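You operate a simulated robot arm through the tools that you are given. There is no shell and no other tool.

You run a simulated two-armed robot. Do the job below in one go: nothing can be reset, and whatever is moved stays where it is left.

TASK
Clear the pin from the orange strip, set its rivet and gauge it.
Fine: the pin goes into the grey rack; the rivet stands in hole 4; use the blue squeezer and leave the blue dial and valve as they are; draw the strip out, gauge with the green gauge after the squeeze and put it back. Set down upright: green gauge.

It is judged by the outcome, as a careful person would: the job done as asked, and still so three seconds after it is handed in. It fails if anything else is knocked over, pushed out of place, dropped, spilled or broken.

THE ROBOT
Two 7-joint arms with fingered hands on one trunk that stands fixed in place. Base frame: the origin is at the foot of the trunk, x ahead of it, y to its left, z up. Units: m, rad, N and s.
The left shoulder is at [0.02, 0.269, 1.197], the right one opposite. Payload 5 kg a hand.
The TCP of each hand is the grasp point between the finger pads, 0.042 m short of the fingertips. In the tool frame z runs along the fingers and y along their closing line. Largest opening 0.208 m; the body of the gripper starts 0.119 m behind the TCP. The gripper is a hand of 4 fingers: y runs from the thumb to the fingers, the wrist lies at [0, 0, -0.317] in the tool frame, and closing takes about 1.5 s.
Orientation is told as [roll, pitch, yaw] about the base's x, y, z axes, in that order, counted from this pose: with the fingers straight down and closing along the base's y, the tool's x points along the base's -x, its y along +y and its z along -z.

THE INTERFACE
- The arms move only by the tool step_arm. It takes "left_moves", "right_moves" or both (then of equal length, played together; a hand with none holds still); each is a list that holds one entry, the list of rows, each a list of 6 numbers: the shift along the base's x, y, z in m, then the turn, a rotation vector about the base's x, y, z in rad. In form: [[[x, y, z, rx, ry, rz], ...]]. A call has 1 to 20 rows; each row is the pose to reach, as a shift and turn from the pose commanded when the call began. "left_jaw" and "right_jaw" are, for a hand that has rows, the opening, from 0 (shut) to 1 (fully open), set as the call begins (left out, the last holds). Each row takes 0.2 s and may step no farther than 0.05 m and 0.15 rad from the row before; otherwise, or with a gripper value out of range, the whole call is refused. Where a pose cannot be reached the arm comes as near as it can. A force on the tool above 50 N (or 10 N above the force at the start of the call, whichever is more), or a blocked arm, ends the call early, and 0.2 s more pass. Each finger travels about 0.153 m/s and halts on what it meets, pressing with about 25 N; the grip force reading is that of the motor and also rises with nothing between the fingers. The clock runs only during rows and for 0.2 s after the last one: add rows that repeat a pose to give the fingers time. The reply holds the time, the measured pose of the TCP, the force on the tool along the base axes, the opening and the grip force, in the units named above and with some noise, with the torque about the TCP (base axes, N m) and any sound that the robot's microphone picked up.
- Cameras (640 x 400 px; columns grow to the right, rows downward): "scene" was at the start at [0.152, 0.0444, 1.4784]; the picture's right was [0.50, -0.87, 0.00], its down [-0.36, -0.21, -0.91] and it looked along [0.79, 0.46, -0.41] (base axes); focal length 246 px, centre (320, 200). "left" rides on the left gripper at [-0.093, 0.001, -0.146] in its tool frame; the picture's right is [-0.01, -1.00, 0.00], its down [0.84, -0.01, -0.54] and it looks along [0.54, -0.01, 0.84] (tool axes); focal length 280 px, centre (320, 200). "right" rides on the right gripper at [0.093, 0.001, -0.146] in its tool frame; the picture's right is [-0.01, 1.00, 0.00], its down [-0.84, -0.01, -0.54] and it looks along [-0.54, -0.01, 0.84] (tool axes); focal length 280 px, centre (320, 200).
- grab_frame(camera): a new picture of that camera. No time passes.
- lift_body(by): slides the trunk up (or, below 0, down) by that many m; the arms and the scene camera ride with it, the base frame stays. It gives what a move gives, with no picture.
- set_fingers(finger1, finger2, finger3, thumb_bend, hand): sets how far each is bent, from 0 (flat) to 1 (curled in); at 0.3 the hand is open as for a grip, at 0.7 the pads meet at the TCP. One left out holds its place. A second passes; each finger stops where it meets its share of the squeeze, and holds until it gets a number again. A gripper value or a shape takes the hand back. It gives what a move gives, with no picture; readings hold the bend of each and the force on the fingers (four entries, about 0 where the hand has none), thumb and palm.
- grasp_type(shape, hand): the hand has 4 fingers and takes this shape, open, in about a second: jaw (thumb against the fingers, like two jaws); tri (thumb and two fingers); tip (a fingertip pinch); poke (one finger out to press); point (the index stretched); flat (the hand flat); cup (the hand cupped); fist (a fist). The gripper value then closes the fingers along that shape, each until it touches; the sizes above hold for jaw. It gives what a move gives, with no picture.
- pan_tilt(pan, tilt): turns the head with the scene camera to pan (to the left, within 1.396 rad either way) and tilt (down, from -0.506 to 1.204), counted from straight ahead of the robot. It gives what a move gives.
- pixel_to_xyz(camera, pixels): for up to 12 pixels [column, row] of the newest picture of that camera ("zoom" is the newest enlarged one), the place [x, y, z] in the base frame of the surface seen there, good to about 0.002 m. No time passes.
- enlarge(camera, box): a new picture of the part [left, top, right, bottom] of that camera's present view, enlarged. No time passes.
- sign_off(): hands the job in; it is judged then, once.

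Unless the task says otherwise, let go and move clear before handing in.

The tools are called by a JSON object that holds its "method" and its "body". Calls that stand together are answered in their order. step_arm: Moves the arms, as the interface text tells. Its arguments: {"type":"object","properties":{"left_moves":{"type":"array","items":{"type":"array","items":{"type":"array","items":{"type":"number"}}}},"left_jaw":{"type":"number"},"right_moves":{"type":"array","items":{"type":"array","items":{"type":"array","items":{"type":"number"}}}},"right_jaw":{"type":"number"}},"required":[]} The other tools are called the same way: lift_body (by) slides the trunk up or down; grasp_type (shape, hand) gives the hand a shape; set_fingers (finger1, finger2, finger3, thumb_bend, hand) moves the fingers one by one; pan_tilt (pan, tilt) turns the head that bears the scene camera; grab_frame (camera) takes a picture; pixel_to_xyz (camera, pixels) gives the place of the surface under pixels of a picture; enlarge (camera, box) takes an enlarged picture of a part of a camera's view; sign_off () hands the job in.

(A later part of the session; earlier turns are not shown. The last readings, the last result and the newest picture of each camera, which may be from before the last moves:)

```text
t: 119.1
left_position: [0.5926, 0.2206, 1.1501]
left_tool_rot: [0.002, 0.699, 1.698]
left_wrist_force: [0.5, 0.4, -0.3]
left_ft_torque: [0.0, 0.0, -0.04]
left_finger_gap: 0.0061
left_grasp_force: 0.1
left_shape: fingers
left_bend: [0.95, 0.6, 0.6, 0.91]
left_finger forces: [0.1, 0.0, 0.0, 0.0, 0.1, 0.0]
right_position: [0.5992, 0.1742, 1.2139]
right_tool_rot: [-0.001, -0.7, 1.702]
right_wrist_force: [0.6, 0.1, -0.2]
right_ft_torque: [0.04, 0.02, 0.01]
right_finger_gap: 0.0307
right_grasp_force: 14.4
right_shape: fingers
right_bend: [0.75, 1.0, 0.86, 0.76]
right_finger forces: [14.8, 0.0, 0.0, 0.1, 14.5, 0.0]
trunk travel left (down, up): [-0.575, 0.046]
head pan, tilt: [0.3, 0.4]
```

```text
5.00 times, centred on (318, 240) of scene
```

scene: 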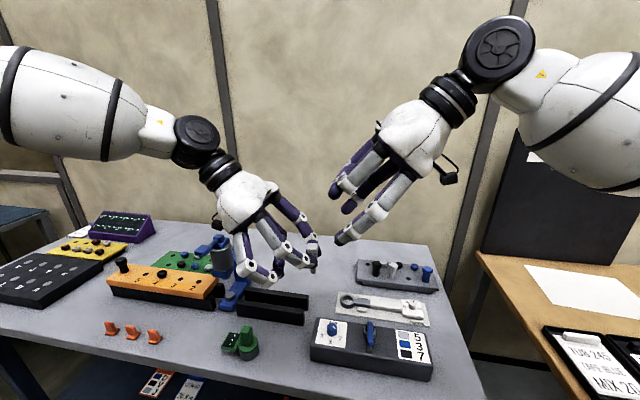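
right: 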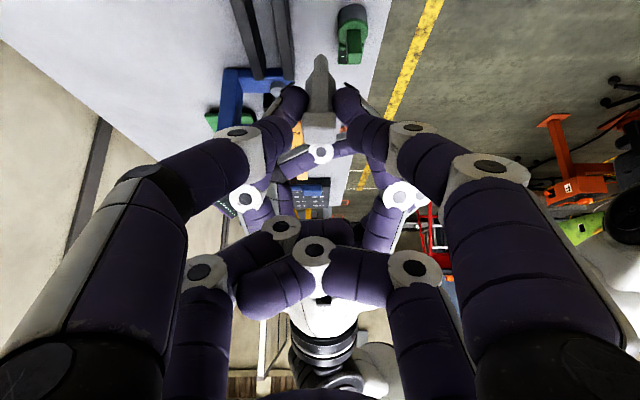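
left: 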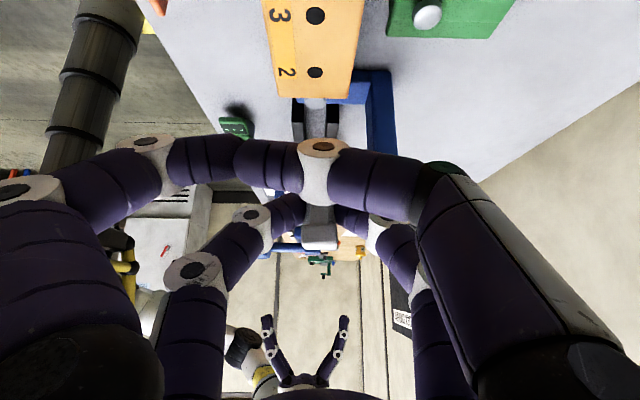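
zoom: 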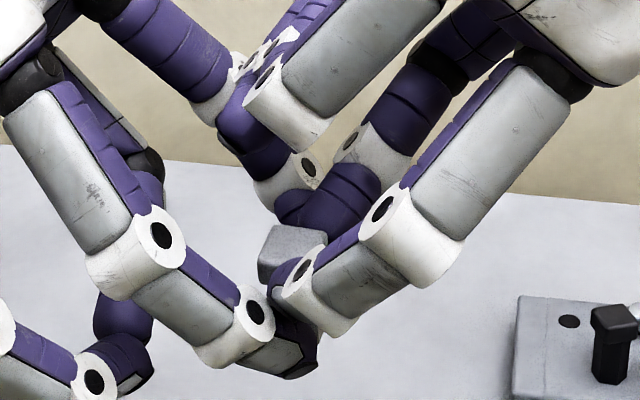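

The right hand alone now holds the pin (14.8/14.5 N; left 0). I'll retreat the left hand back along its finger direction.

{"method": "step_arm", "body": {"left_moves": [[[-0.001, 0.0096, 0.0115, 0, 0, 0], [-0.0025, 0.019, 0.023, 0, 0, 0], [-0.005, 0.038, 0.046, 0, 0, 0], [-0.0075, 0.065, 0.075, 0, 0, 0], [-0.01, 0.1, 0.1, 0, 0, 0], [-0.012, 0.14, 0.12, 0, 0, 0], [-0.012, 0.18, 0.14, 0, 0, 0], [-0.012, 0.18, 0.14, 0, 0, 0]]]}}

{"method": "enlarge", "body": {"camera": "right", "box": [240, 60, 400, 220]}}

{"method": "enlarge", "body": {"camera": "scene", "box": [250, 180, 410, 300]}}

```text
t: 120.9
left_position: [0.5774, 0.3954, 1.2908]
left_tool_rot: [0.001, 0.698, 1.696]
left_wrist_force: [-0.5, -0.7, -0.5]
left_ft_torque: [0.08, 0.04, -0.01]
left_finger_gap: 0.0059
left_grasp_force: 0.1
left_shape: fingers
left_bend: [0.95, 0.6, 0.6, 0.91]
left_finger forces: [0.0, 0.0, 0.0, 0.0, 0.1, 0.1]
right_position: [0.5988, 0.1732, 1.2123]
right_tool_rot: [-0.001, -0.701, 1.7]
right_wrist_force: [0.5, -1.4, -1.5]
right_ft_torque: [0.06, -0.01, -0.01]
right_finger_gap: 0.0305
right_grasp_force: 14.6
right_shape: fingers
right_bend: [0.75, 1.0, 0.86, 0.76]
right_finger forces: [14.7, 0.0, 0.1, 0.0, 14.6, 0.0]
trunk travel left (down, up): [-0.575, 0.046]
head pan, tilt: [0.3, 0.4]
```

```text
2.50 times, centred on (320, 140) of right
```

zoom: 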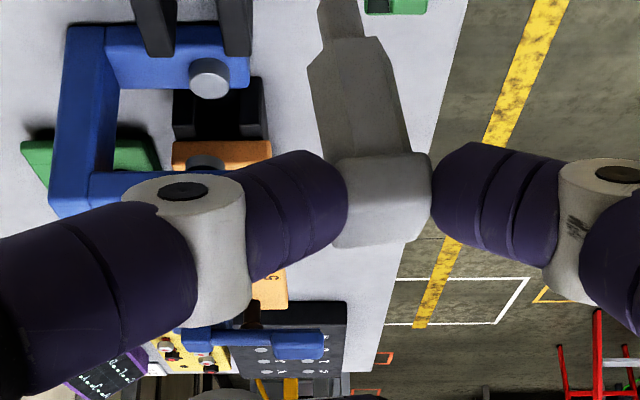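

```text
3.33 times, centred on (330, 240) of scene
```

zoom: 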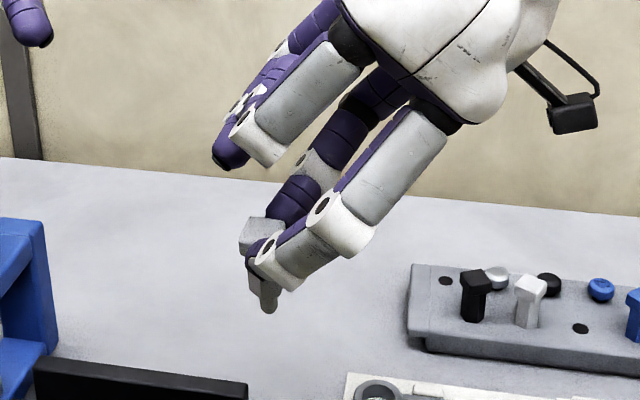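

The handover worked: the right hand holds the pin by its head. Now I'll measure the pin's axis to see how it is tilted.

{"method": "enlarge", "body": {"camera": "right", "box": [280, 40, 380, 180]}}

{"method": "pixel_to_xyz", "body": {"camera": "right", "pixels": [[345, 128], [326, 130], [362, 128], [345, 124], [345, 150], [337, 95], [326, 68], [340, 66], [328, 48], [330, 58]]}}

{"method": "enlarge", "body": {"camera": "scene", "box": [300, 230, 364, 280]}}

{"method": "pixel_to_xyz", "body": {"camera": "zoom", "pixels": [[100, 130], [130, 90], [175, 140], [210, 290], [190, 340], [215, 370], [150, 200]]}}

```text
2.86 times, centred on (330, 110) of right
```

zoom: 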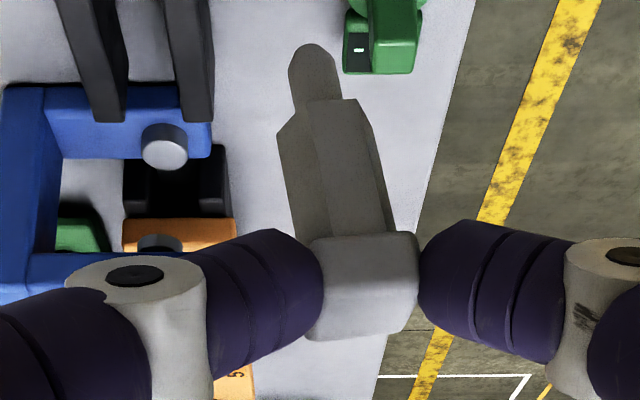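

```text
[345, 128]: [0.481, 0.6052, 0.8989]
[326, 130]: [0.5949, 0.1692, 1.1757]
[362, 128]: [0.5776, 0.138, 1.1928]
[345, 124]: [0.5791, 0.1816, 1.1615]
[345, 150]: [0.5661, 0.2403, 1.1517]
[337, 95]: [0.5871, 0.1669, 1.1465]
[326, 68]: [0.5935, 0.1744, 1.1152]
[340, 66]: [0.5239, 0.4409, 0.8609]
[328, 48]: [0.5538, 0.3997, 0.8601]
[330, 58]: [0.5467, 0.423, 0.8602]
```

```text
8.00 times, centred on (332, 255) of scene
```

zoom: 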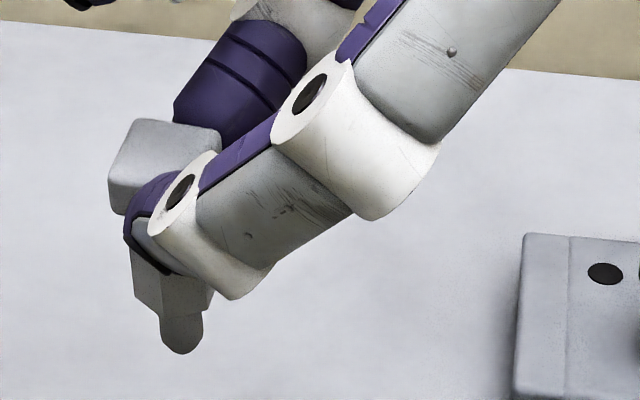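

```text
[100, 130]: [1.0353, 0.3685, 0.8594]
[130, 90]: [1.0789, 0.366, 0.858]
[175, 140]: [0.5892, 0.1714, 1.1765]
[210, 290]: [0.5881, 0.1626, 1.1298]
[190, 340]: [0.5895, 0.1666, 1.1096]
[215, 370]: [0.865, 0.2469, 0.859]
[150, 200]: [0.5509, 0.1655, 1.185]
```

I'll measure on the right camera's enlargement directly.

{"method": "enlarge", "body": {"camera": "right", "box": [280, 40, 380, 180]}}

{"method": "pixel_to_xyz", "body": {"camera": "zoom", "pixels": [[365, 280], [325, 285], [410, 275], [365, 245], [365, 320], [345, 200], [310, 150], [355, 150], [335, 120], [315, 70], [325, 90], [340, 170]]}}

```text
2.86 times, centred on (330, 110) of right
```

zoom: 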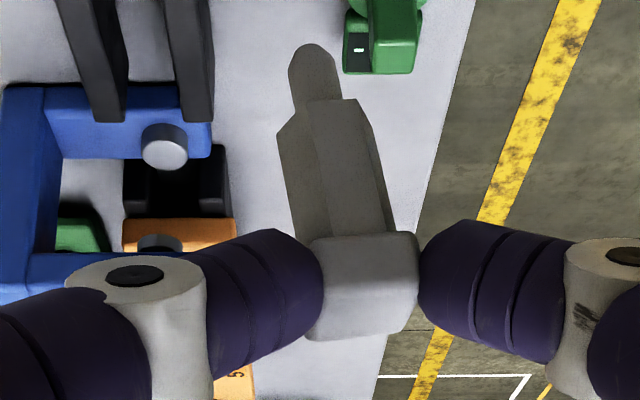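

```text
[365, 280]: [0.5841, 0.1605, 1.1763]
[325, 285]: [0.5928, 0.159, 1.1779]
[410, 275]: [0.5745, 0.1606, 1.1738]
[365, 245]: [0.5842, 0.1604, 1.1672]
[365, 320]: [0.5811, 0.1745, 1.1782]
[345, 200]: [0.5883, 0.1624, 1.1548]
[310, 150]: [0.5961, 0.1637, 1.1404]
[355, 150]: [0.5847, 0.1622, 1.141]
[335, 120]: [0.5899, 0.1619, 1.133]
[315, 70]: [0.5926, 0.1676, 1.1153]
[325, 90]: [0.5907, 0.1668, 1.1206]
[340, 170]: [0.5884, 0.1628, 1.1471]
```

The pin's peg leans ≈9° toward +x (head x≈0.5835, peg x≈0.592). I'll turn the right hand by (0.03, 0.164, 0) rad to make the pin vertical, then check.

{"method": "step_arm", "body": {"right_moves": [[[0, 0, 0.01, 0.01, 0.055, 0], [0, -0.01, 0.02, 0.02, 0.11, 0], [0, -0.02, 0.03, 0.03, 0.164, 0], [0, -0.02, 0.03, 0.03, 0.164, 0]]]}}

{"method": "enlarge", "body": {"camera": "right", "box": [280, 40, 380, 180]}}

{"method": "pixel_to_xyz", "body": {"camera": "zoom", "pixels": [[365, 280], [325, 285], [410, 275], [365, 245], [365, 320], [345, 200], [310, 150], [355, 150], [335, 120], [315, 70], [325, 90], [340, 170]]}}

{"method": "enlarge", "body": {"camera": "scene", "box": [300, 210, 380, 270]}}

```text
t: 121.9
left_position: [0.5777, 0.3981, 1.29]
left_tool_rot: [0.001, 0.7, 1.697]
left_wrist_force: [0.6, -0.4, 0.5]
left_ft_torque: [-0.05, -0.01, -0.02]
left_finger_gap: 0.0062
left_grasp_force: 0.1
left_shape: fingers
left_bend: [0.95, 0.6, 0.6, 0.91]
left_finger forces: [0.0, 0.0, 0.1, 0.0, 0.0, 0.0]
right_position: [0.6, 0.1544, 1.2426]
right_tool_rot: [0.215, -0.741, 1.559]
right_wrist_force: [-0.3, 0.5, -1.0]
right_ft_torque: [-0.03, -0.05, 0.01]
right_finger_gap: 0.031
right_grasp_force: 15.0
right_shape: fingers
right_bend: [0.75, 1.0, 0.86, 0.76]
right_finger forces: [14.7, 0.0, 0.0, 0.0, 14.6, 0.1]
trunk travel left (down, up): [-0.575, 0.046]
head pan, tilt: [0.3, 0.4]
```

```text
2.86 times, centred on (330, 110) of right
```

zoom: 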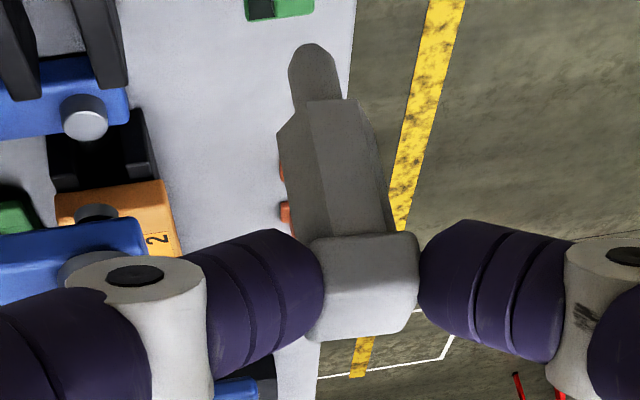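

```text
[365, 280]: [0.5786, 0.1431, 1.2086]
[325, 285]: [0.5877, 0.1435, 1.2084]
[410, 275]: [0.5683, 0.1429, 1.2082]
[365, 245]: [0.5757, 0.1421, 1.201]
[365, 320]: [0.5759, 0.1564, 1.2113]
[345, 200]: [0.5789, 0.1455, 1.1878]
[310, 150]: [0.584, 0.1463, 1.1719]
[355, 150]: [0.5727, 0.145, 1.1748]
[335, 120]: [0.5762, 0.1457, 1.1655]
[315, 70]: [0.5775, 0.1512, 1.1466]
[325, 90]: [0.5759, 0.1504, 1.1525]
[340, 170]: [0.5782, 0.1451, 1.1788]
```

```text
6.67 times, centred on (340, 240) of scene
```

zoom: 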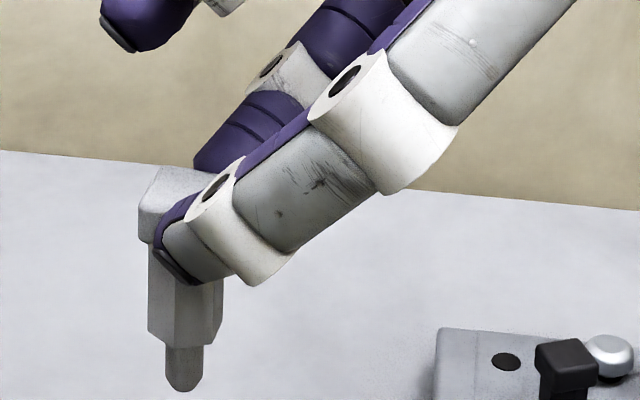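

The pin is now vertical (head, shaft and peg all at x≈0.578, y≈0.155). I'll carry it to above the rack's free hole, turning the hand −0.4 rad so the lean points partly back toward the robot.

{"method": "step_arm", "body": {"right_moves": [[[0.03, -0.021, 0.0, 0, 0, -0.04], [0.06, -0.042, 0.0, 0, 0, -0.08], [0.09, -0.064, 0.0, 0, 0, -0.12], [0.12, -0.085, 0.0, 0, 0, -0.16], [0.15, -0.106, -0.01, 0, 0, -0.2], [0.18, -0.128, -0.02, 0, 0, -0.24], [0.21, -0.149, -0.04, 0, 0, -0.28], [0.24, -0.17, -0.06, 0, 0, -0.32], [0.27, -0.192, -0.08, 0, 0, -0.36], [0.3, -0.213, -0.1, 0, 0, -0.4], [0.3254, -0.2298, -0.12, 0, 0, -0.4], [0.3254, -0.2298, -0.12, 0, 0, -0.4]]]}}

{"method": "pan_tilt", "body": {"pan": -0.1, "tilt": 0.55}}

{"method": "grab_frame", "body": {"camera": "scene"}}

{"method": "grab_frame", "body": {"camera": "right"}}

```text
t: 124.5
left_position: [0.5765, 0.3966, 1.2925]
left_tool_rot: [0.002, 0.702, 1.699]
left_wrist_force: [-0.3, 0.3, 0.6]
left_ft_torque: [0.01, -0.03, 0.05]
left_finger_gap: 0.0062
left_grasp_force: 0.1
left_shape: fingers
left_bend: [0.95, 0.6, 0.6, 0.91]
left_finger forces: [0.0, 0.0, 0.0, 0.1, 0.0, 0.0]
right_position: [0.927, -0.0751, 1.1247]
right_tool_rot: [0.215, -0.739, 1.159]
right_wrist_force: [-0.9, 0.4, 0.5]
right_ft_torque: [-0.08, -0.08, -0.05]
right_finger_gap: 0.0308
right_grasp_force: 14.9
right_shape: fingers
right_bend: [0.75, 1.0, 0.86, 0.76]
right_finger forces: [14.7, 0.0, 0.0, 0.0, 14.7, 0.1]
trunk travel left (down, up): [-0.575, 0.046]
head pan, tilt: [0.3, 0.4]
```

```text
t: 125.3
left_position: [0.577, 0.3973, 1.2902]
left_tool_rot: [0.003, 0.7, 1.699]
left_wrist_force: [0.0, -0.6, -0.4]
left_ft_torque: [0.0, -0.03, 0.02]
left_finger_gap: 0.0056
left_grasp_force: 0.0
left_shape: fingers
left_bend: [0.95, 0.6, 0.6, 0.91]
left_finger forces: [0.1, 0.1, 0.0, 0.0, 0.0, 0.0]
right_position: [0.9279, -0.0747, 1.1251]
right_tool_rot: [0.215, -0.74, 1.158]
right_wrist_force: [0.1, 0.1, -0.2]
right_ft_torque: [0.02, 0.0, -0.02]
right_finger_gap: 0.0307
right_grasp_force: 15.2
right_shape: fingers
right_bend: [0.75, 1.0, 0.86, 0.76]
right_finger forces: [14.7, 0.1, 0.0, 0.0, 14.7, 0.1]
trunk travel left (down, up): [-0.575, 0.046]
head pan, tilt: [-0.099, 0.55]
```

```text
taken
```

scene: 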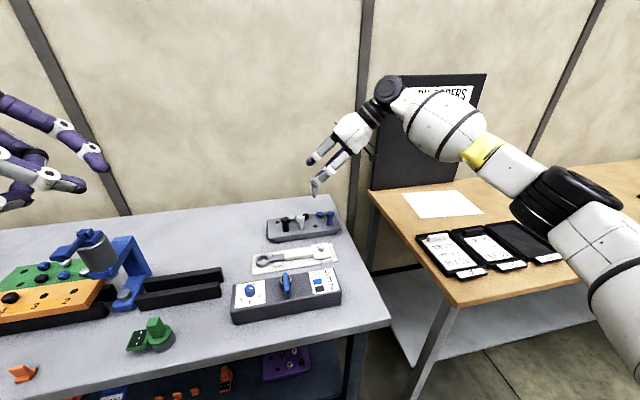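

```text
taken
```

right: 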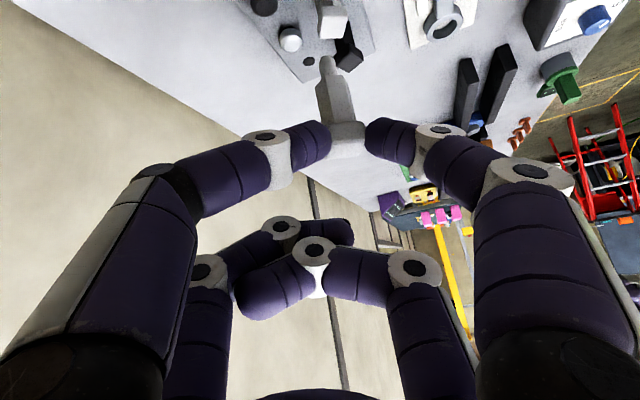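

The pin hangs over the rack. I'll enlarge the scene view to measure the pin axis against the hole.

{"method": "enlarge", "body": {"camera": "scene", "box": [256, 150, 352, 250]}}

{"method": "enlarge", "body": {"camera": "scene", "box": [296, 170, 344, 240]}}

```text
4.00 times, centred on (304, 200) of scene
```

zoom: 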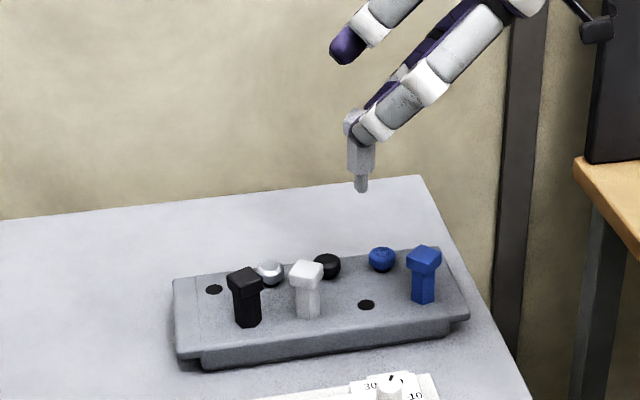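

```text
5.71 times, centred on (320, 205) of scene
```

zoom: 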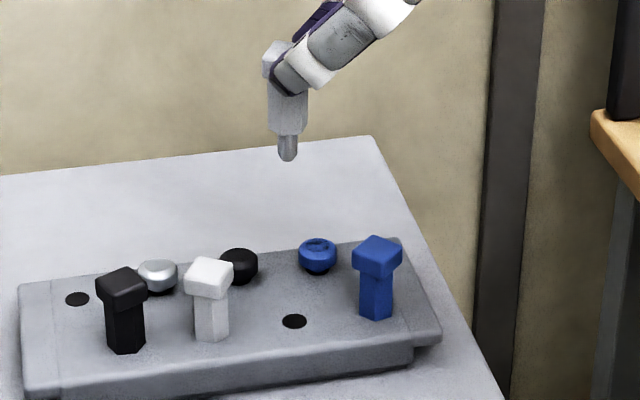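

I'll measure peg, shaft and hole in this zoom.

{"method": "pixel_to_xyz", "body": {"camera": "zoom", "pixels": [[288, 150], [287, 120], [275, 120], [300, 120], [283, 60], [295, 321], [285, 321], [305, 321], [295, 314], [295, 328]]}}

```text
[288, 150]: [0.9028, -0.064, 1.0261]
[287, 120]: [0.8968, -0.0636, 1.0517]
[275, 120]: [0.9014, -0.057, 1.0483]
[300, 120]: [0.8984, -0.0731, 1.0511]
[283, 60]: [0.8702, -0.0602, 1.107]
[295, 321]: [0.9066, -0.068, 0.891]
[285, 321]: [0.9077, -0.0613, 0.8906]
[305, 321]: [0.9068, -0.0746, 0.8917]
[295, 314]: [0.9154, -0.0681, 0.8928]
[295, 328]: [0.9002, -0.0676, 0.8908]
```

Pin axis ≈ (0.906,−0.065), hole ≈ (0.906,−0.0675). I'll shift −2.8 mm in y and descend until the peg tip is about 15–20 mm above the hole, then re-check.

{"method": "step_arm", "body": {"right_moves": [[[0.0005, -0.0028, -0.03, 0, 0, 0], [0.0005, -0.0028, -0.06, 0, 0, 0], [0.0005, -0.0028, -0.09, 0, 0, 0], [0.0005, -0.0028, -0.112, 0, 0, 0], [0.0005, -0.0028, -0.112, 0, 0, 0]]]}}

{"method": "enlarge", "body": {"camera": "scene", "box": [296, 175, 344, 240]}}

{"method": "pixel_to_xyz", "body": {"camera": "zoom", "pixels": [[297, 285], [297, 300], [290, 262], [283, 255], [310, 255], [297, 318], [285, 318], [306, 318], [296, 250]]}}

{"method": "grab_frame", "body": {"camera": "right"}}

```text
t: 126.5
left_position: [0.5766, 0.3964, 1.2918]
left_tool_rot: [0.0, 0.698, 1.699]
left_wrist_force: [0.6, 0.2, 0.3]
left_ft_torque: [-0.02, -0.03, 0.03]
left_finger_gap: 0.0061
left_grasp_force: 0.1
left_shape: fingers
left_bend: [0.95, 0.6, 0.6, 0.91]
left_finger forces: [0.1, 0.0, 0.0, 0.0, 0.0, 0.0]
right_position: [0.9285, -0.0787, 1.0124]
right_tool_rot: [0.214, -0.741, 1.158]
right_wrist_force: [-0.5, -0.3, -1.2]
right_ft_torque: [-0.03, -0.03, 0.0]
right_finger_gap: 0.0308
right_grasp_force: 14.5
right_shape: fingers
right_bend: [0.75, 1.0, 0.86, 0.76]
right_finger forces: [14.6, 0.0, 0.0, 0.0, 14.6, 0.0]
trunk travel left (down, up): [-0.575, 0.046]
head pan, tilt: [-0.099, 0.55]
```

```text
6.15 times, centred on (320, 208) of scene
```

zoom: 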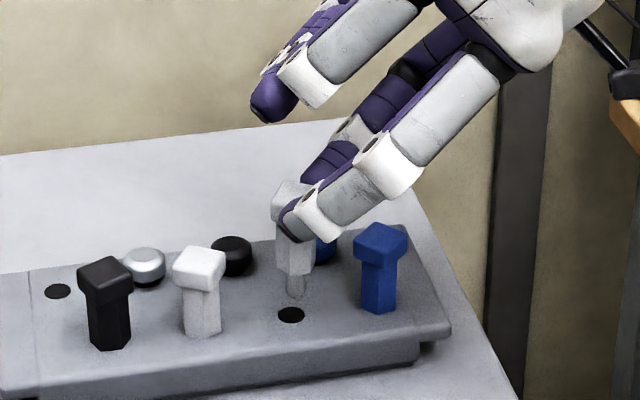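

```text
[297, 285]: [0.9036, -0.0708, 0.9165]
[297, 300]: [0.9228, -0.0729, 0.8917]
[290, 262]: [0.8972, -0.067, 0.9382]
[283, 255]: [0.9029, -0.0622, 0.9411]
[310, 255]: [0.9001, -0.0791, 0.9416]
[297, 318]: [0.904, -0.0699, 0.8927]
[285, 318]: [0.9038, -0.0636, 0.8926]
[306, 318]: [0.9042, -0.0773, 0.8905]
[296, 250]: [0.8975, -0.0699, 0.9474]
```

```text
taken
```

right: 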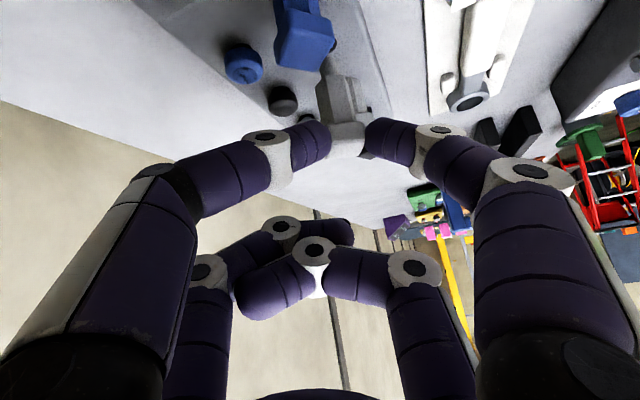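

The pin axis (y≈−0.0707) is now ~3.7 mm past the hole centre (y≈−0.067). I'll correct and check again.

{"method": "step_arm", "body": {"right_moves": [[[-0.001, 0.0037, 0, 0, 0, 0], [-0.001, 0.0037, 0, 0, 0, 0], [-0.001, 0.0037, 0, 0, 0, 0]]]}}

{"method": "enlarge", "body": {"camera": "scene", "box": [304, 195, 336, 235]}}

{"method": "pixel_to_xyz", "body": {"camera": "zoom", "pixels": [[275, 240], [290, 240], [282, 255], [260, 200], [305, 200], [280, 200], [260, 300], [280, 300], [295, 300], [280, 290], [280, 308]]}}

```text
t: 127.3
left_position: [0.5763, 0.3969, 1.2909]
left_tool_rot: [0.002, 0.7, 1.698]
left_wrist_force: [0.1, 0.6, -0.1]
left_ft_torque: [-0.03, 0.03, 0.0]
left_finger_gap: 0.0061
left_grasp_force: 0.0
left_shape: fingers
left_bend: [0.95, 0.6, 0.6, 0.91]
left_finger forces: [0.0, 0.0, 0.1, 0.0, 0.0, 0.0]
right_position: [0.9259, -0.0759, 1.0123]
right_tool_rot: [0.215, -0.736, 1.157]
right_wrist_force: [1.1, 0.1, -0.6]
right_ft_torque: [-0.03, -0.01, -0.02]
right_finger_gap: 0.0306
right_grasp_force: 14.3
right_shape: fingers
right_bend: [0.75, 1.0, 0.86, 0.76]
right_finger forces: [14.5, 0.1, 0.0, 0.0, 14.5, 0.0]
trunk travel left (down, up): [-0.575, 0.046]
head pan, tilt: [-0.099, 0.55]
```

```text
10.00 times, centred on (320, 215) of scene
```

zoom: 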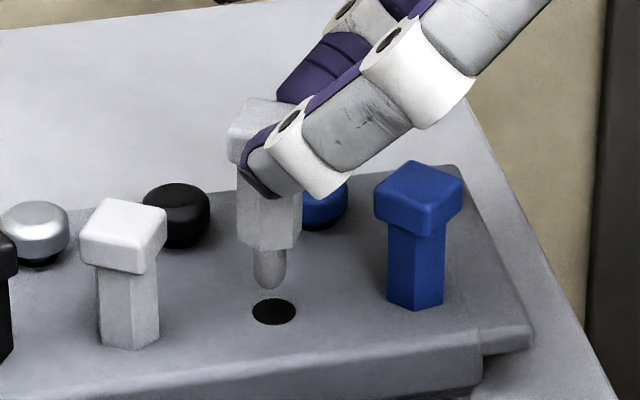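

```text
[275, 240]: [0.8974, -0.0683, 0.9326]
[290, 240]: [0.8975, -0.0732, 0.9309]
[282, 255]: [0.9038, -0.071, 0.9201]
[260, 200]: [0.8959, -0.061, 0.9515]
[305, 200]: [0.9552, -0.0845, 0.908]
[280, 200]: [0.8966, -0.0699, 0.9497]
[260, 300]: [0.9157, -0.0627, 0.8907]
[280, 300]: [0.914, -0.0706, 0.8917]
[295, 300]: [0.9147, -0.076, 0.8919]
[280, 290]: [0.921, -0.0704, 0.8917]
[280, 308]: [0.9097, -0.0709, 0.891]
```

The peg's column (269) is 5 px left of the hole's (274), i.e. ~2 mm; x matches. I'll shift −2 mm in y and lower 16 mm slowly.

{"method": "step_arm", "body": {"right_moves": [[[0, -0.002, 0, 0, 0, 0], [0, -0.002, -0.005, 0, 0, 0], [0, -0.002, -0.01, 0, 0, 0], [0, -0.002, -0.015, 0, 0, 0], [0, -0.002, -0.015, 0, 0, 0]]]}}

{"method": "enlarge", "body": {"camera": "scene", "box": [304, 195, 336, 235]}}

```text
t: 128.5
left_position: [0.5763, 0.3974, 1.292]
left_tool_rot: [-0.001, 0.7, 1.699]
left_wrist_force: [-0.3, -0.1, 0.2]
left_ft_torque: [0.03, 0.02, 0.03]
left_finger_gap: 0.0061
left_grasp_force: 0.1
left_shape: fingers
left_bend: [0.95, 0.6, 0.6, 0.91]
left_finger forces: [0.0, 0.0, 0.0, 0.0, 0.0, 0.0]
right_position: [0.9259, -0.0764, 0.9967]
right_tool_rot: [0.214, -0.741, 1.157]
right_wrist_force: [-0.9, -0.2, -0.5]
right_ft_torque: [-0.02, 0.0, -0.02]
right_finger_gap: 0.0306
right_grasp_force: 14.6
right_shape: fingers
right_bend: [0.75, 1.0, 0.86, 0.76]
right_finger forces: [14.6, 0.0, 0.0, 0.0, 14.5, 0.0]
trunk travel left (down, up): [-0.575, 0.046]
head pan, tilt: [-0.099, 0.55]
```

```text
10.00 times, centred on (320, 215) of scene
```

zoom: 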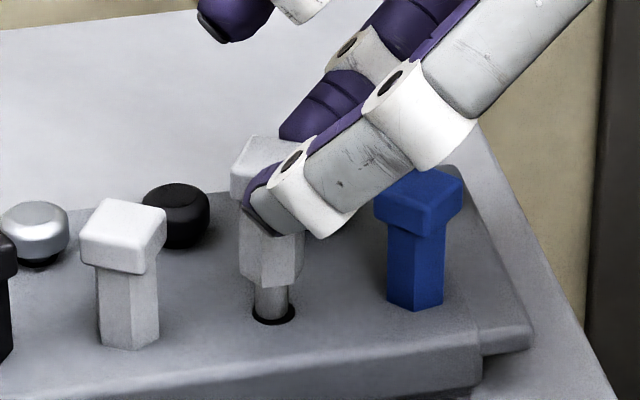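

The peg has entered the hole. I'll keep lowering slowly until the shoulder seats.

{"method": "step_arm", "body": {"right_moves": [[[0, -0.001, -0.005, 0, 0, 0], [0, -0.001, -0.01, 0, 0, 0], [0, -0.001, -0.015, 0, 0, 0], [0, -0.001, -0.019, 0, 0, 0], [0, -0.001, -0.021, 0, 0, 0], [0, -0.001, -0.021, 0, 0, 0]]]}}

{"method": "enlarge", "body": {"camera": "scene", "box": [304, 195, 336, 235]}}

```text
t: 129.9
left_position: [0.5765, 0.3975, 1.2906]
left_tool_rot: [-0.001, 0.699, 1.699]
left_wrist_force: [-0.2, 0.2, -0.1]
left_ft_torque: [-0.01, 0.03, 0.01]
left_finger_gap: 0.0061
left_grasp_force: 0.0
left_shape: fingers
left_bend: [0.95, 0.6, 0.6, 0.91]
left_finger forces: [0.1, 0.0, 0.0, 0.0, 0.0, 0.1]
right_position: [0.925, -0.0777, 0.9757]
right_tool_rot: [0.216, -0.738, 1.159]
right_wrist_force: [-0.2, 0.1, -1.1]
right_ft_torque: [-0.01, -0.01, -0.01]
right_finger_gap: 0.0307
right_grasp_force: 15.1
right_shape: fingers
right_bend: [0.75, 1.0, 0.86, 0.76]
right_finger forces: [14.7, 0.1, 0.0, 0.0, 14.7, 0.0]
trunk travel left (down, up): [-0.575, 0.046]
head pan, tilt: [-0.099, 0.55]
```

```text
10.00 times, centred on (320, 215) of scene
```

zoom: 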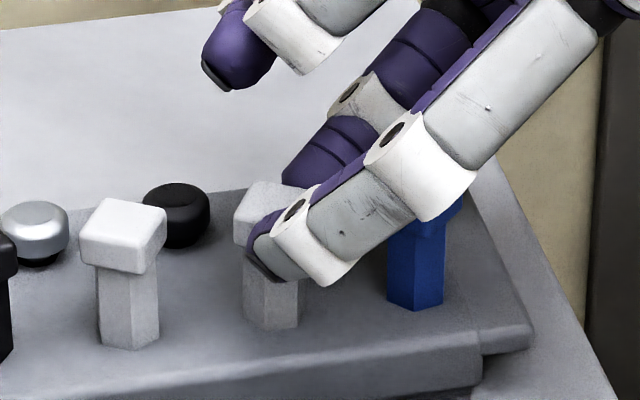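

Nearly seated. I'll go down 3 mm more and then open finger1 and thumb.

{"method": "step_arm", "body": {"right_moves": [[[0, 0, -0.0015, 0, 0, 0], [0, 0, -0.003, 0, 0, 0], [0, 0, -0.003, 0, 0, 0]]]}}

{"method": "enlarge", "body": {"camera": "scene", "box": [304, 195, 336, 235]}}

{"method": "pixel_to_xyz", "body": {"camera": "zoom", "pixels": [[270, 195], [120, 215], [270, 315], [270, 340], [125, 340]]}}

```text
t: 130.7
left_position: [0.5766, 0.3967, 1.2906]
left_tool_rot: [0.0, 0.7, 1.698]
left_wrist_force: [-0.1, 0.2, -0.2]
left_ft_torque: [0.03, 0.01, -0.01]
left_finger_gap: 0.0059
left_grasp_force: 0.0
left_shape: fingers
left_bend: [0.95, 0.6, 0.6, 0.91]
left_finger forces: [0.0, 0.0, 0.1, 0.1, 0.1, 0.1]
right_position: [0.9247, -0.0765, 0.9734]
right_tool_rot: [0.214, -0.741, 1.159]
right_wrist_force: [1.6, -1.8, 14.4]
right_ft_torque: [-0.07, 0.31, 0.06]
right_finger_gap: 0.0307
right_grasp_force: 16.0
right_shape: fingers
right_bend: [0.75, 1.0, 0.86, 0.77]
right_finger forces: [15.0, 0.0, 0.1, 0.0, 17.9, 0.0]
trunk travel left (down, up): [-0.575, 0.046]
head pan, tilt: [-0.099, 0.55]
```

```text
10.00 times, centred on (320, 215) of scene
```

zoom: 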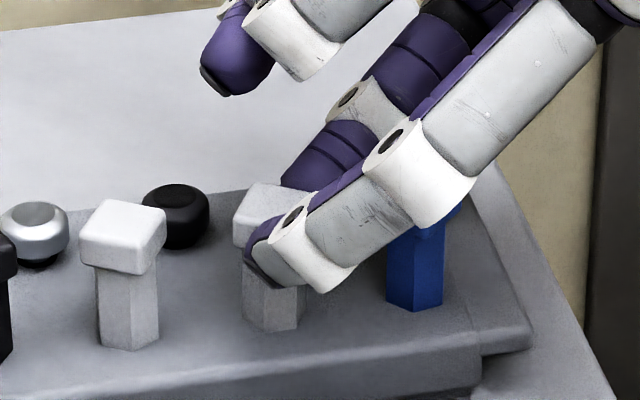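

```text
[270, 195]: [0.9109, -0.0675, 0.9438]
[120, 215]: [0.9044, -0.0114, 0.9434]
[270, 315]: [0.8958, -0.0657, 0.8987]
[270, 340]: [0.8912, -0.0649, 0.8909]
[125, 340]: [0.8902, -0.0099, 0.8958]
```

Seated: 14 N upward reaction, head top 0.9438 equals its neighbour's 0.9434. I'll relieve the press by 2 mm, then open the right fingers.

{"method": "step_arm", "body": {"right_moves": [[[0, 0, 0.0018, 0, 0, 0], [0, 0, 0.0018, 0, 0, 0]]]}}

{"method": "set_fingers", "body": {"hand": "right", "finger1": 0.6, "thumb_bend": 0.6}}

{"method": "enlarge", "body": {"camera": "scene", "box": [304, 195, 336, 235]}}

```text
t: 131.3
left_position: [0.577, 0.3961, 1.2915]
left_tool_rot: [0.001, 0.699, 1.7]
left_wrist_force: [-1.5, 0.1, -0.4]
left_ft_torque: [-0.01, 0.0, 0.0]
left_finger_gap: 0.0059
left_grasp_force: 0.1
left_shape: fingers
left_bend: [0.95, 0.6, 0.6, 0.91]
left_finger forces: [0.0, 0.1, 0.0, 0.1, 0.1, 0.1]
right_position: [0.9253, -0.0771, 0.9743]
right_tool_rot: [0.215, -0.74, 1.159]
right_wrist_force: [1.9, -1.3, 10.7]
right_ft_torque: [-0.06, 0.21, 0.05]
right_finger_gap: 0.0306
right_grasp_force: 16.2
right_shape: fingers
right_bend: [0.75, 1.0, 0.86, 0.77]
right_finger forces: [15.2, 0.0, 0.0, 0.0, 18.3, 0.0]
trunk travel left (down, up): [-0.575, 0.046]
head pan, tilt: [-0.099, 0.55]
```

```text
t: 132.3
left_position: [0.5772, 0.3967, 1.2912]
left_tool_rot: [0.0, 0.698, 1.698]
left_wrist_force: [0.1, 0.2, 0.1]
left_ft_torque: [-0.01, -0.02, -0.01]
left_finger_gap: 0.0061
left_grasp_force: 0.0
left_shape: fingers
left_bend: [0.95, 0.6, 0.6, 0.91]
left_finger forces: [0.0, 0.0, 0.0, 0.0, 0.0, 0.0]
right_position: [0.925, -0.0774, 0.9733]
right_tool_rot: [0.214, -0.739, 1.159]
right_wrist_force: [-2.8, 0.8, 1.9]
right_ft_torque: [-0.02, 0.09, -0.05]
right_finger_gap: 0.0561
right_grasp_force: 1.5
right_shape: fingers
right_bend: [0.6, 1.0, 0.86, 0.61]
right_finger forces: [0.1, 0.0, 0.1, 0.0, 3.3, 0.0]
trunk travel left (down, up): [-0.575, 0.046]
head pan, tilt: [-0.099, 0.55]
```

```text
10.00 times, centred on (320, 215) of scene
```

zoom: 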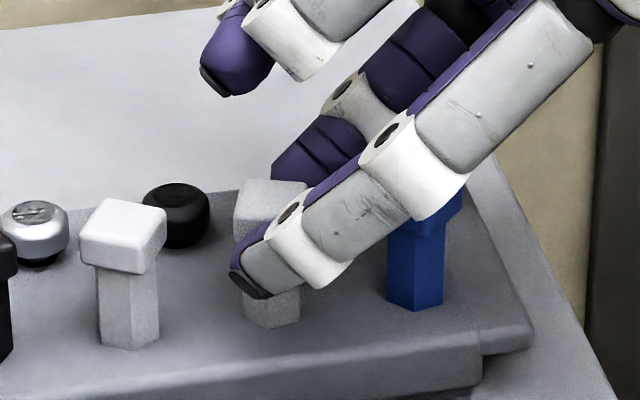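

The thumb reads 3.3 N — its tip is likely against the blue disc behind. I'll draw the thumb back in slightly and open finger1 more instead.

{"method": "set_fingers", "body": {"hand": "right", "finger1": 0.56, "thumb_bend": 0.66}}

{"method": "enlarge", "body": {"camera": "scene", "box": [304, 195, 336, 235]}}

{"method": "grab_frame", "body": {"camera": "right"}}

```text
t: 133.3
left_position: [0.5775, 0.3972, 1.2915]
left_tool_rot: [0.003, 0.701, 1.698]
left_wrist_force: [0.4, -0.5, 0.2]
left_ft_torque: [-0.01, 0.02, 0.01]
left_finger_gap: 0.006
left_grasp_force: 0.2
left_shape: fingers
left_bend: [0.95, 0.6, 0.6, 0.91]
left_finger forces: [0.1, 0.0, 0.0, 0.0, 0.0, 0.1]
right_position: [0.9248, -0.0768, 0.9723]
right_tool_rot: [0.215, -0.739, 1.159]
right_wrist_force: [0.7, 1.0, -0.6]
right_ft_torque: [-0.01, -0.01, -0.03]
right_finger_gap: 0.0554
right_grasp_force: 0.1
right_shape: fingers
right_bend: [0.56, 1.0, 0.86, 0.66]
right_finger forces: [0.0, 0.0, 0.0, 0.0, 0.0, 0.0]
trunk travel left (down, up): [-0.575, 0.046]
head pan, tilt: [-0.099, 0.55]
```

```text
10.00 times, centred on (320, 215) of scene
```

zoom: 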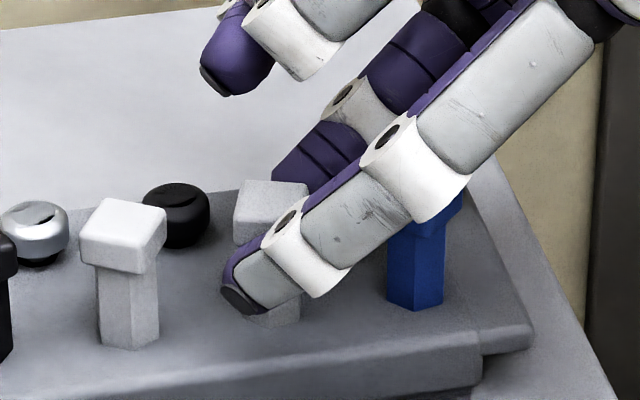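

```text
taken
```

right: 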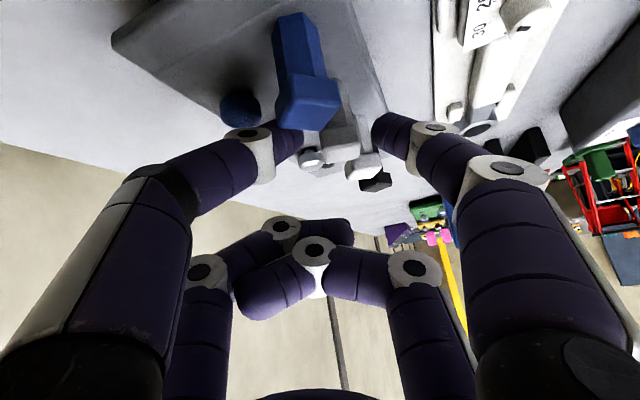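

All contact forces are zero and the pin stands. I'll lift the right hand straight up, then away.

{"method": "step_arm", "body": {"right_moves": [[[0, 0, 0.01, 0, 0, 0], [0, 0, 0.025, 0, 0, 0], [0, 0, 0.05, 0, 0, 0], [-0.005, -0.01, 0.08, 0, 0, 0], [-0.02, -0.02, 0.12, 0, 0, 0], [-0.04, -0.04, 0.16, 0, 0, 0], [-0.04, -0.04, 0.16, 0, 0, 0]]]}}

{"method": "enlarge", "body": {"camera": "scene", "box": [280, 180, 360, 250]}}

```text
t: 134.9
left_position: [0.5786, 0.3983, 1.2897]
left_tool_rot: [0.002, 0.7, 1.7]
left_wrist_force: [0.8, 1.2, -0.5]
left_ft_torque: [-0.13, 0.03, -0.07]
left_finger_gap: 0.0059
left_grasp_force: 0.0
left_shape: fingers
left_bend: [0.95, 0.6, 0.6, 0.91]
left_finger forces: [0.1, 0.1, 0.1, 0.0, 0.1, 0.0]
right_position: [0.8857, -0.1189, 1.1348]
right_tool_rot: [0.217, -0.738, 1.158]
right_wrist_force: [0.0, 0.3, 0.0]
right_ft_torque: [-0.03, 0.02, 0.0]
right_finger_gap: 0.0554
right_grasp_force: 0.1
right_shape: fingers
right_bend: [0.56, 1.0, 0.86, 0.66]
right_finger forces: [0.1, 0.1, 0.1, 0.0, 0.0, 0.0]
trunk travel left (down, up): [-0.575, 0.046]
head pan, tilt: [-0.099, 0.55]
```

```text
5.71 times, centred on (320, 215) of scene
```

zoom: 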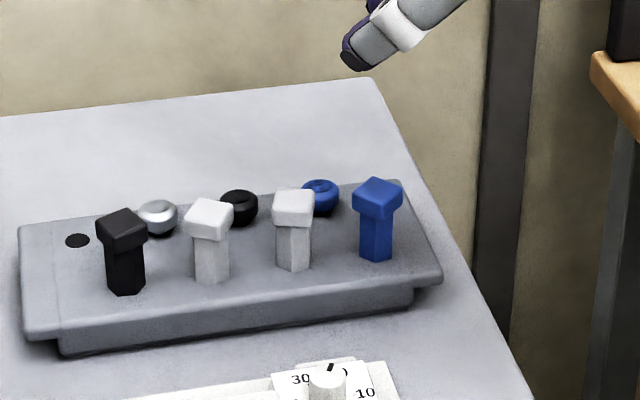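

The pin stands upright in the grey rack. I'll check that the blue disc behind it is still where it was ((0.962,−0.091,0.913)).

{"method": "pixel_to_xyz", "body": {"camera": "zoom", "pixels": [[320, 190], [240, 200], [157, 210], [293, 205], [380, 190], [207, 215], [122, 225]]}}

{"method": "enlarge", "body": {"camera": "scene", "box": [300, 195, 345, 230]}}

```text
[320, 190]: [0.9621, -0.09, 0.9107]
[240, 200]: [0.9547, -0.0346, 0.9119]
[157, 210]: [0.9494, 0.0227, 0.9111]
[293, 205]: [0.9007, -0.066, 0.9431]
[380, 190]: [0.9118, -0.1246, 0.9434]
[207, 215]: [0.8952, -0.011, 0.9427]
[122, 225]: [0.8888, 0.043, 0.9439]
```

```text
11.43 times, centred on (322, 212) of scene
```

zoom: 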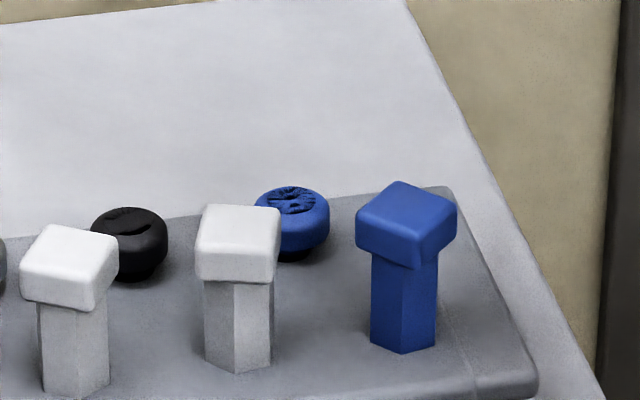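

Everything in the rack is in place. Now I'll park the right hand on its side, and bring the left hand upright over the strip (yaw trimmed to 1.676 to match the rails, which run along (0.105,−0.9945)).

{"method": "step_arm", "body": {"left_moves": [[[0.004, 0.04, 0, 0.1388, 0.0178, 0], [0.008, 0.08, 0, 0.2776, 0.0356, 0], [0.012, 0.12, 0, 0.4164, 0.0534, 0], [0.016, 0.16, 0, 0.5552, 0.0712, 0], [0.02, 0.2, 0, 0.694, 0.089, 0], [0.024, 0.24, 0, 0.694, 0.089, 0], [0.028, 0.28, -0.02, 0.694, 0.089, 0], [0.03, 0.3, -0.04, 0.694, 0.089, 0], [0.03, 0.3, -0.04, 0.694, 0.089, 0], [0.03, 0.3, -0.04, 0.694, 0.089, 0], [0.03, 0.3, -0.04, 0.694, 0.089, 0]]], "right_moves": [[[-0.035, -0.025, 0.02, 0, 0, 0], [-0.07, -0.05, 0.04, 0, 0, 0], [-0.105, -0.075, 0.06, 0, 0, 0], [-0.14, -0.1, 0.08, 0, 0, 0], [-0.175, -0.125, 0.1, 0, 0, 0], [-0.21, -0.15, 0.12, 0, 0, 0], [-0.245, -0.175, 0.14, 0, 0, 0], [-0.28, -0.2, 0.16, 0, 0, 0], [-0.315, -0.225, 0.18, 0, 0, 0], [-0.35, -0.25, 0.2, 0, 0, 0], [-0.38, -0.27, 0.22, 0, 0, 0]]]}}

{"method": "grasp_type", "body": {"hand": "left", "shape": "jaw"}}

{"method": "grab_frame", "body": {"camera": "left"}}

```text
t: 137.3
left_position: [0.6052, 0.7012, 1.2554]
left_tool_rot: [0.0, -0.002, 1.699]
left_wrist_force: [-0.4, 0.7, 1.7]
left_ft_torque: [0.07, -0.07, -0.04]
left_finger_gap: 0.0059
left_grasp_force: 0.0
left_shape: fingers
left_bend: [0.95, 0.6, 0.6, 0.91]
left_finger forces: [0.1, 0.0, 0.0, 0.0, 0.0, 0.0]
right_position: [0.5019, -0.3873, 1.3519]
right_tool_rot: [0.214, -0.739, 1.158]
right_wrist_force: [0.1, -2.0, 0.1]
right_ft_torque: [0.02, -0.04, -0.06]
right_finger_gap: 0.0556
right_grasp_force: 0.0
right_shape: fingers
right_bend: [0.56, 1.0, 0.86, 0.66]
right_finger forces: [0.1, 0.0, 0.0, 0.1, 0.1, 0.1]
trunk travel left (down, up): [-0.575, 0.046]
head pan, tilt: [-0.099, 0.55]
```

```text
t: 138.2
left_position: [0.6083, 0.7009, 1.2542]
left_tool_rot: [-0.001, 0.0, 1.697]
left_wrist_force: [0.5, 0.2, 0.0]
left_ft_torque: [0.0, -0.03, -0.01]
left_finger_gap: 0.2082
left_grasp_force: 0.2
left_shape: jaw
left_bend: [0.3, 0.3, 0.3, 0.3]
left_finger forces: [0.1, 0.0, 0.1, 0.0, 0.0, 0.0]
right_position: [0.5038, -0.3871, 1.3518]
right_tool_rot: [0.217, -0.741, 1.159]
right_wrist_force: [0.0, 0.4, -0.4]
right_ft_torque: [0.04, 0.02, 0.01]
right_finger_gap: 0.0556
right_grasp_force: 0.0
right_shape: fingers
right_bend: [0.56, 1.0, 0.86, 0.66]
right_finger forces: [0.1, 0.0, 0.0, 0.0, 0.0, 0.0]
trunk travel left (down, up): [-0.575, 0.046]
head pan, tilt: [-0.099, 0.55]
```

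```text
taken
```

left: 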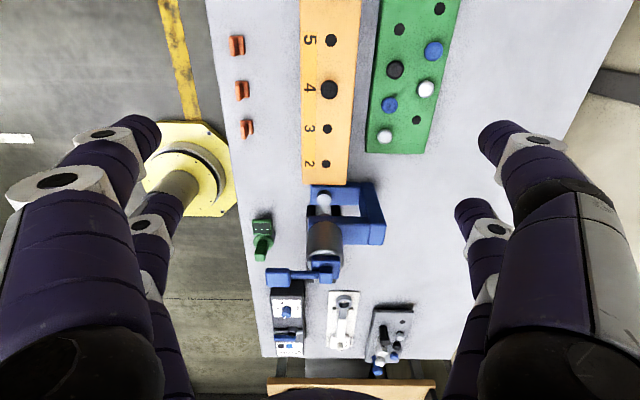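

A fine view: hole 5 (331,40), rivet in hole 4 (329,88), hole 3 (327,129), hole 2 (325,164), anvil (323,203). I'll measure them.

{"method": "pixel_to_xyz", "body": {"camera": "left", "pixels": [[331, 40], [329, 88], [327, 129], [325, 164], [323, 203], [301, 60], [360, 60], [304, 150], [350, 150], [263, 245], [263, 228], [289, 276]]}}

{"method": "enlarge", "body": {"camera": "left", "box": [280, 140, 400, 300]}}

{"method": "enlarge", "body": {"camera": "left", "box": [280, 0, 400, 180]}}

```text
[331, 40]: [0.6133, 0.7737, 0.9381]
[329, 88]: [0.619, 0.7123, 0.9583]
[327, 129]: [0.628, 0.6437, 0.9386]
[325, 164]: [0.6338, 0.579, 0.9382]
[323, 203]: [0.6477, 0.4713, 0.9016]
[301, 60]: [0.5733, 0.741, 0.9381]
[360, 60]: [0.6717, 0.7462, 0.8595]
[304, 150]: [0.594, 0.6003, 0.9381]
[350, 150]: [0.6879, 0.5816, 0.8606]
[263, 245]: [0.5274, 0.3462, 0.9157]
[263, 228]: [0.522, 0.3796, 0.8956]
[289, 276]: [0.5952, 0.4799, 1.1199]
```

```text
2.50 times, centred on (340, 220) of left
```

zoom: 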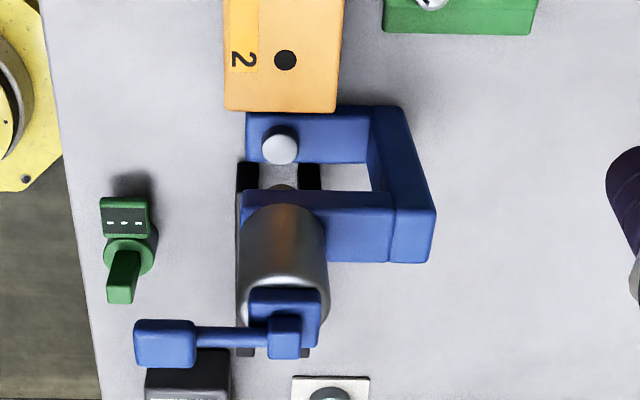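

```text
2.22 times, centred on (340, 90) of left
```

zoom: 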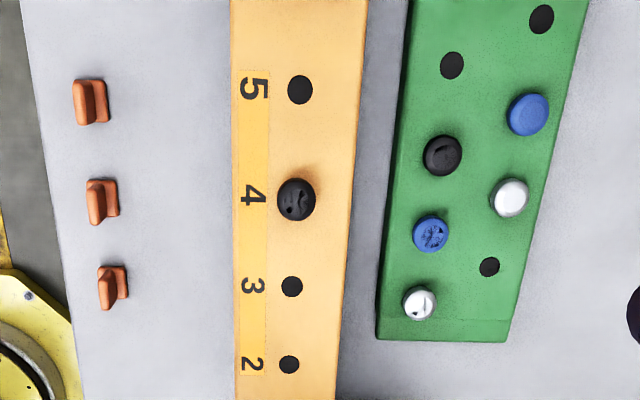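

Holes 5→2 give a rail slope of 0.1053, and hole 4 is at (0.6206,0.7087). I'll measure the anvil top precisely.

{"method": "enlarge", "body": {"camera": "left", "box": [300, 170, 360, 220]}}

{"method": "pan_tilt", "body": {"pan": 0.75, "tilt": 0.6}}

{"method": "enlarge", "body": {"camera": "scene", "box": [300, 150, 364, 210]}}

```text
8.00 times, centred on (330, 195) of left
```

zoom: 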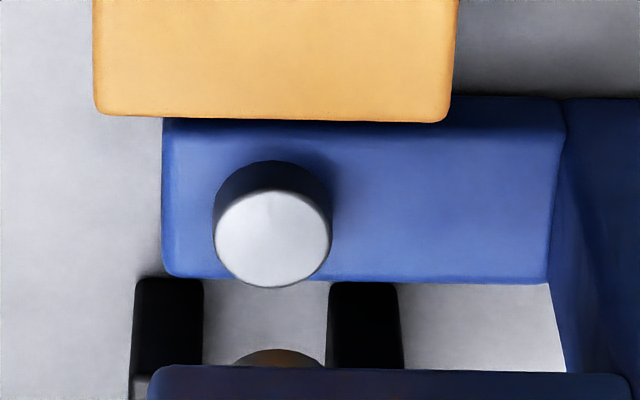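

```text
t: 139.4
left_position: [0.6077, 0.7017, 1.2551]
left_tool_rot: [0.0, 0.001, 1.698]
left_wrist_force: [-0.8, -0.2, 0.1]
left_ft_torque: [0.01, -0.04, -0.02]
left_finger_gap: 0.2077
left_grasp_force: 0.1
left_shape: jaw
left_bend: [0.3, 0.3, 0.3, 0.3]
left_finger forces: [0.0, 0.0, 0.0, 0.0, 0.0, 0.0]
right_position: [0.5035, -0.3871, 1.3517]
right_tool_rot: [0.218, -0.74, 1.16]
right_wrist_force: [-0.3, 0.2, -0.1]
right_ft_torque: [0.02, 0.02, 0.03]
right_finger_gap: 0.0557
right_grasp_force: 0.0
right_shape: fingers
right_bend: [0.56, 1.0, 0.86, 0.66]
right_finger forces: [0.1, 0.0, 0.1, 0.1, 0.1, 0.0]
trunk travel left (down, up): [-0.575, 0.046]
head pan, tilt: [0.75, 0.6]
```

```text
6.67 times, centred on (332, 180) of scene
```

zoom: 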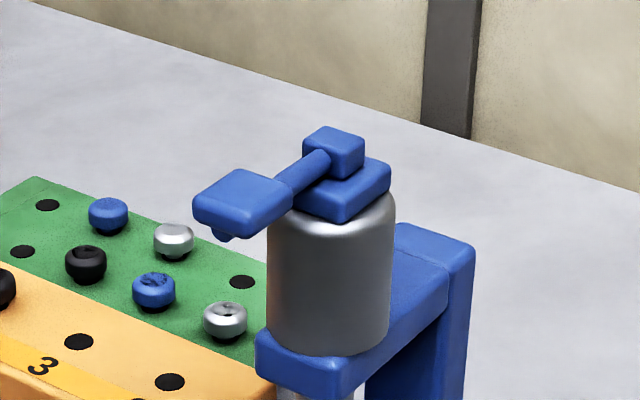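

Anvil top's centre lies at left px (324,199.8). I'll measure around it, and the lever in the scene zoom.

{"method": "pixel_to_xyz", "body": {"camera": "left", "pixels": [[324, 199.8], [318, 200], [330, 200], [324, 195], [324, 205]]}}

{"method": "pixel_to_xyz", "body": {"camera": "zoom", "pixels": [[240, 190], [210, 195], [270, 190], [245, 220], [225, 240], [335, 140], [345, 180], [330, 205], [320, 225], [330, 300], [300, 170], [310, 380]]}}

```text
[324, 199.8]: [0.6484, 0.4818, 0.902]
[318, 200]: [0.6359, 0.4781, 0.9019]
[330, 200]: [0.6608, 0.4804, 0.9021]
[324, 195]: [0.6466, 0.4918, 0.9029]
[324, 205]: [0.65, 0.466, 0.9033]
```

```text
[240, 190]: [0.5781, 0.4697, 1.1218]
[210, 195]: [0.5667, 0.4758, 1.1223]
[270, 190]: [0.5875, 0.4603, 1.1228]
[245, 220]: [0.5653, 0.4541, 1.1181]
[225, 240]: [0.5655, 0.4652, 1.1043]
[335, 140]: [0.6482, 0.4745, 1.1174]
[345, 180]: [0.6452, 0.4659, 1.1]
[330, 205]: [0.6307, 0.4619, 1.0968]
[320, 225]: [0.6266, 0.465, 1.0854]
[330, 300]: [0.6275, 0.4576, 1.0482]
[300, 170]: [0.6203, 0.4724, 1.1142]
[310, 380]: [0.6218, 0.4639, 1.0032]
```

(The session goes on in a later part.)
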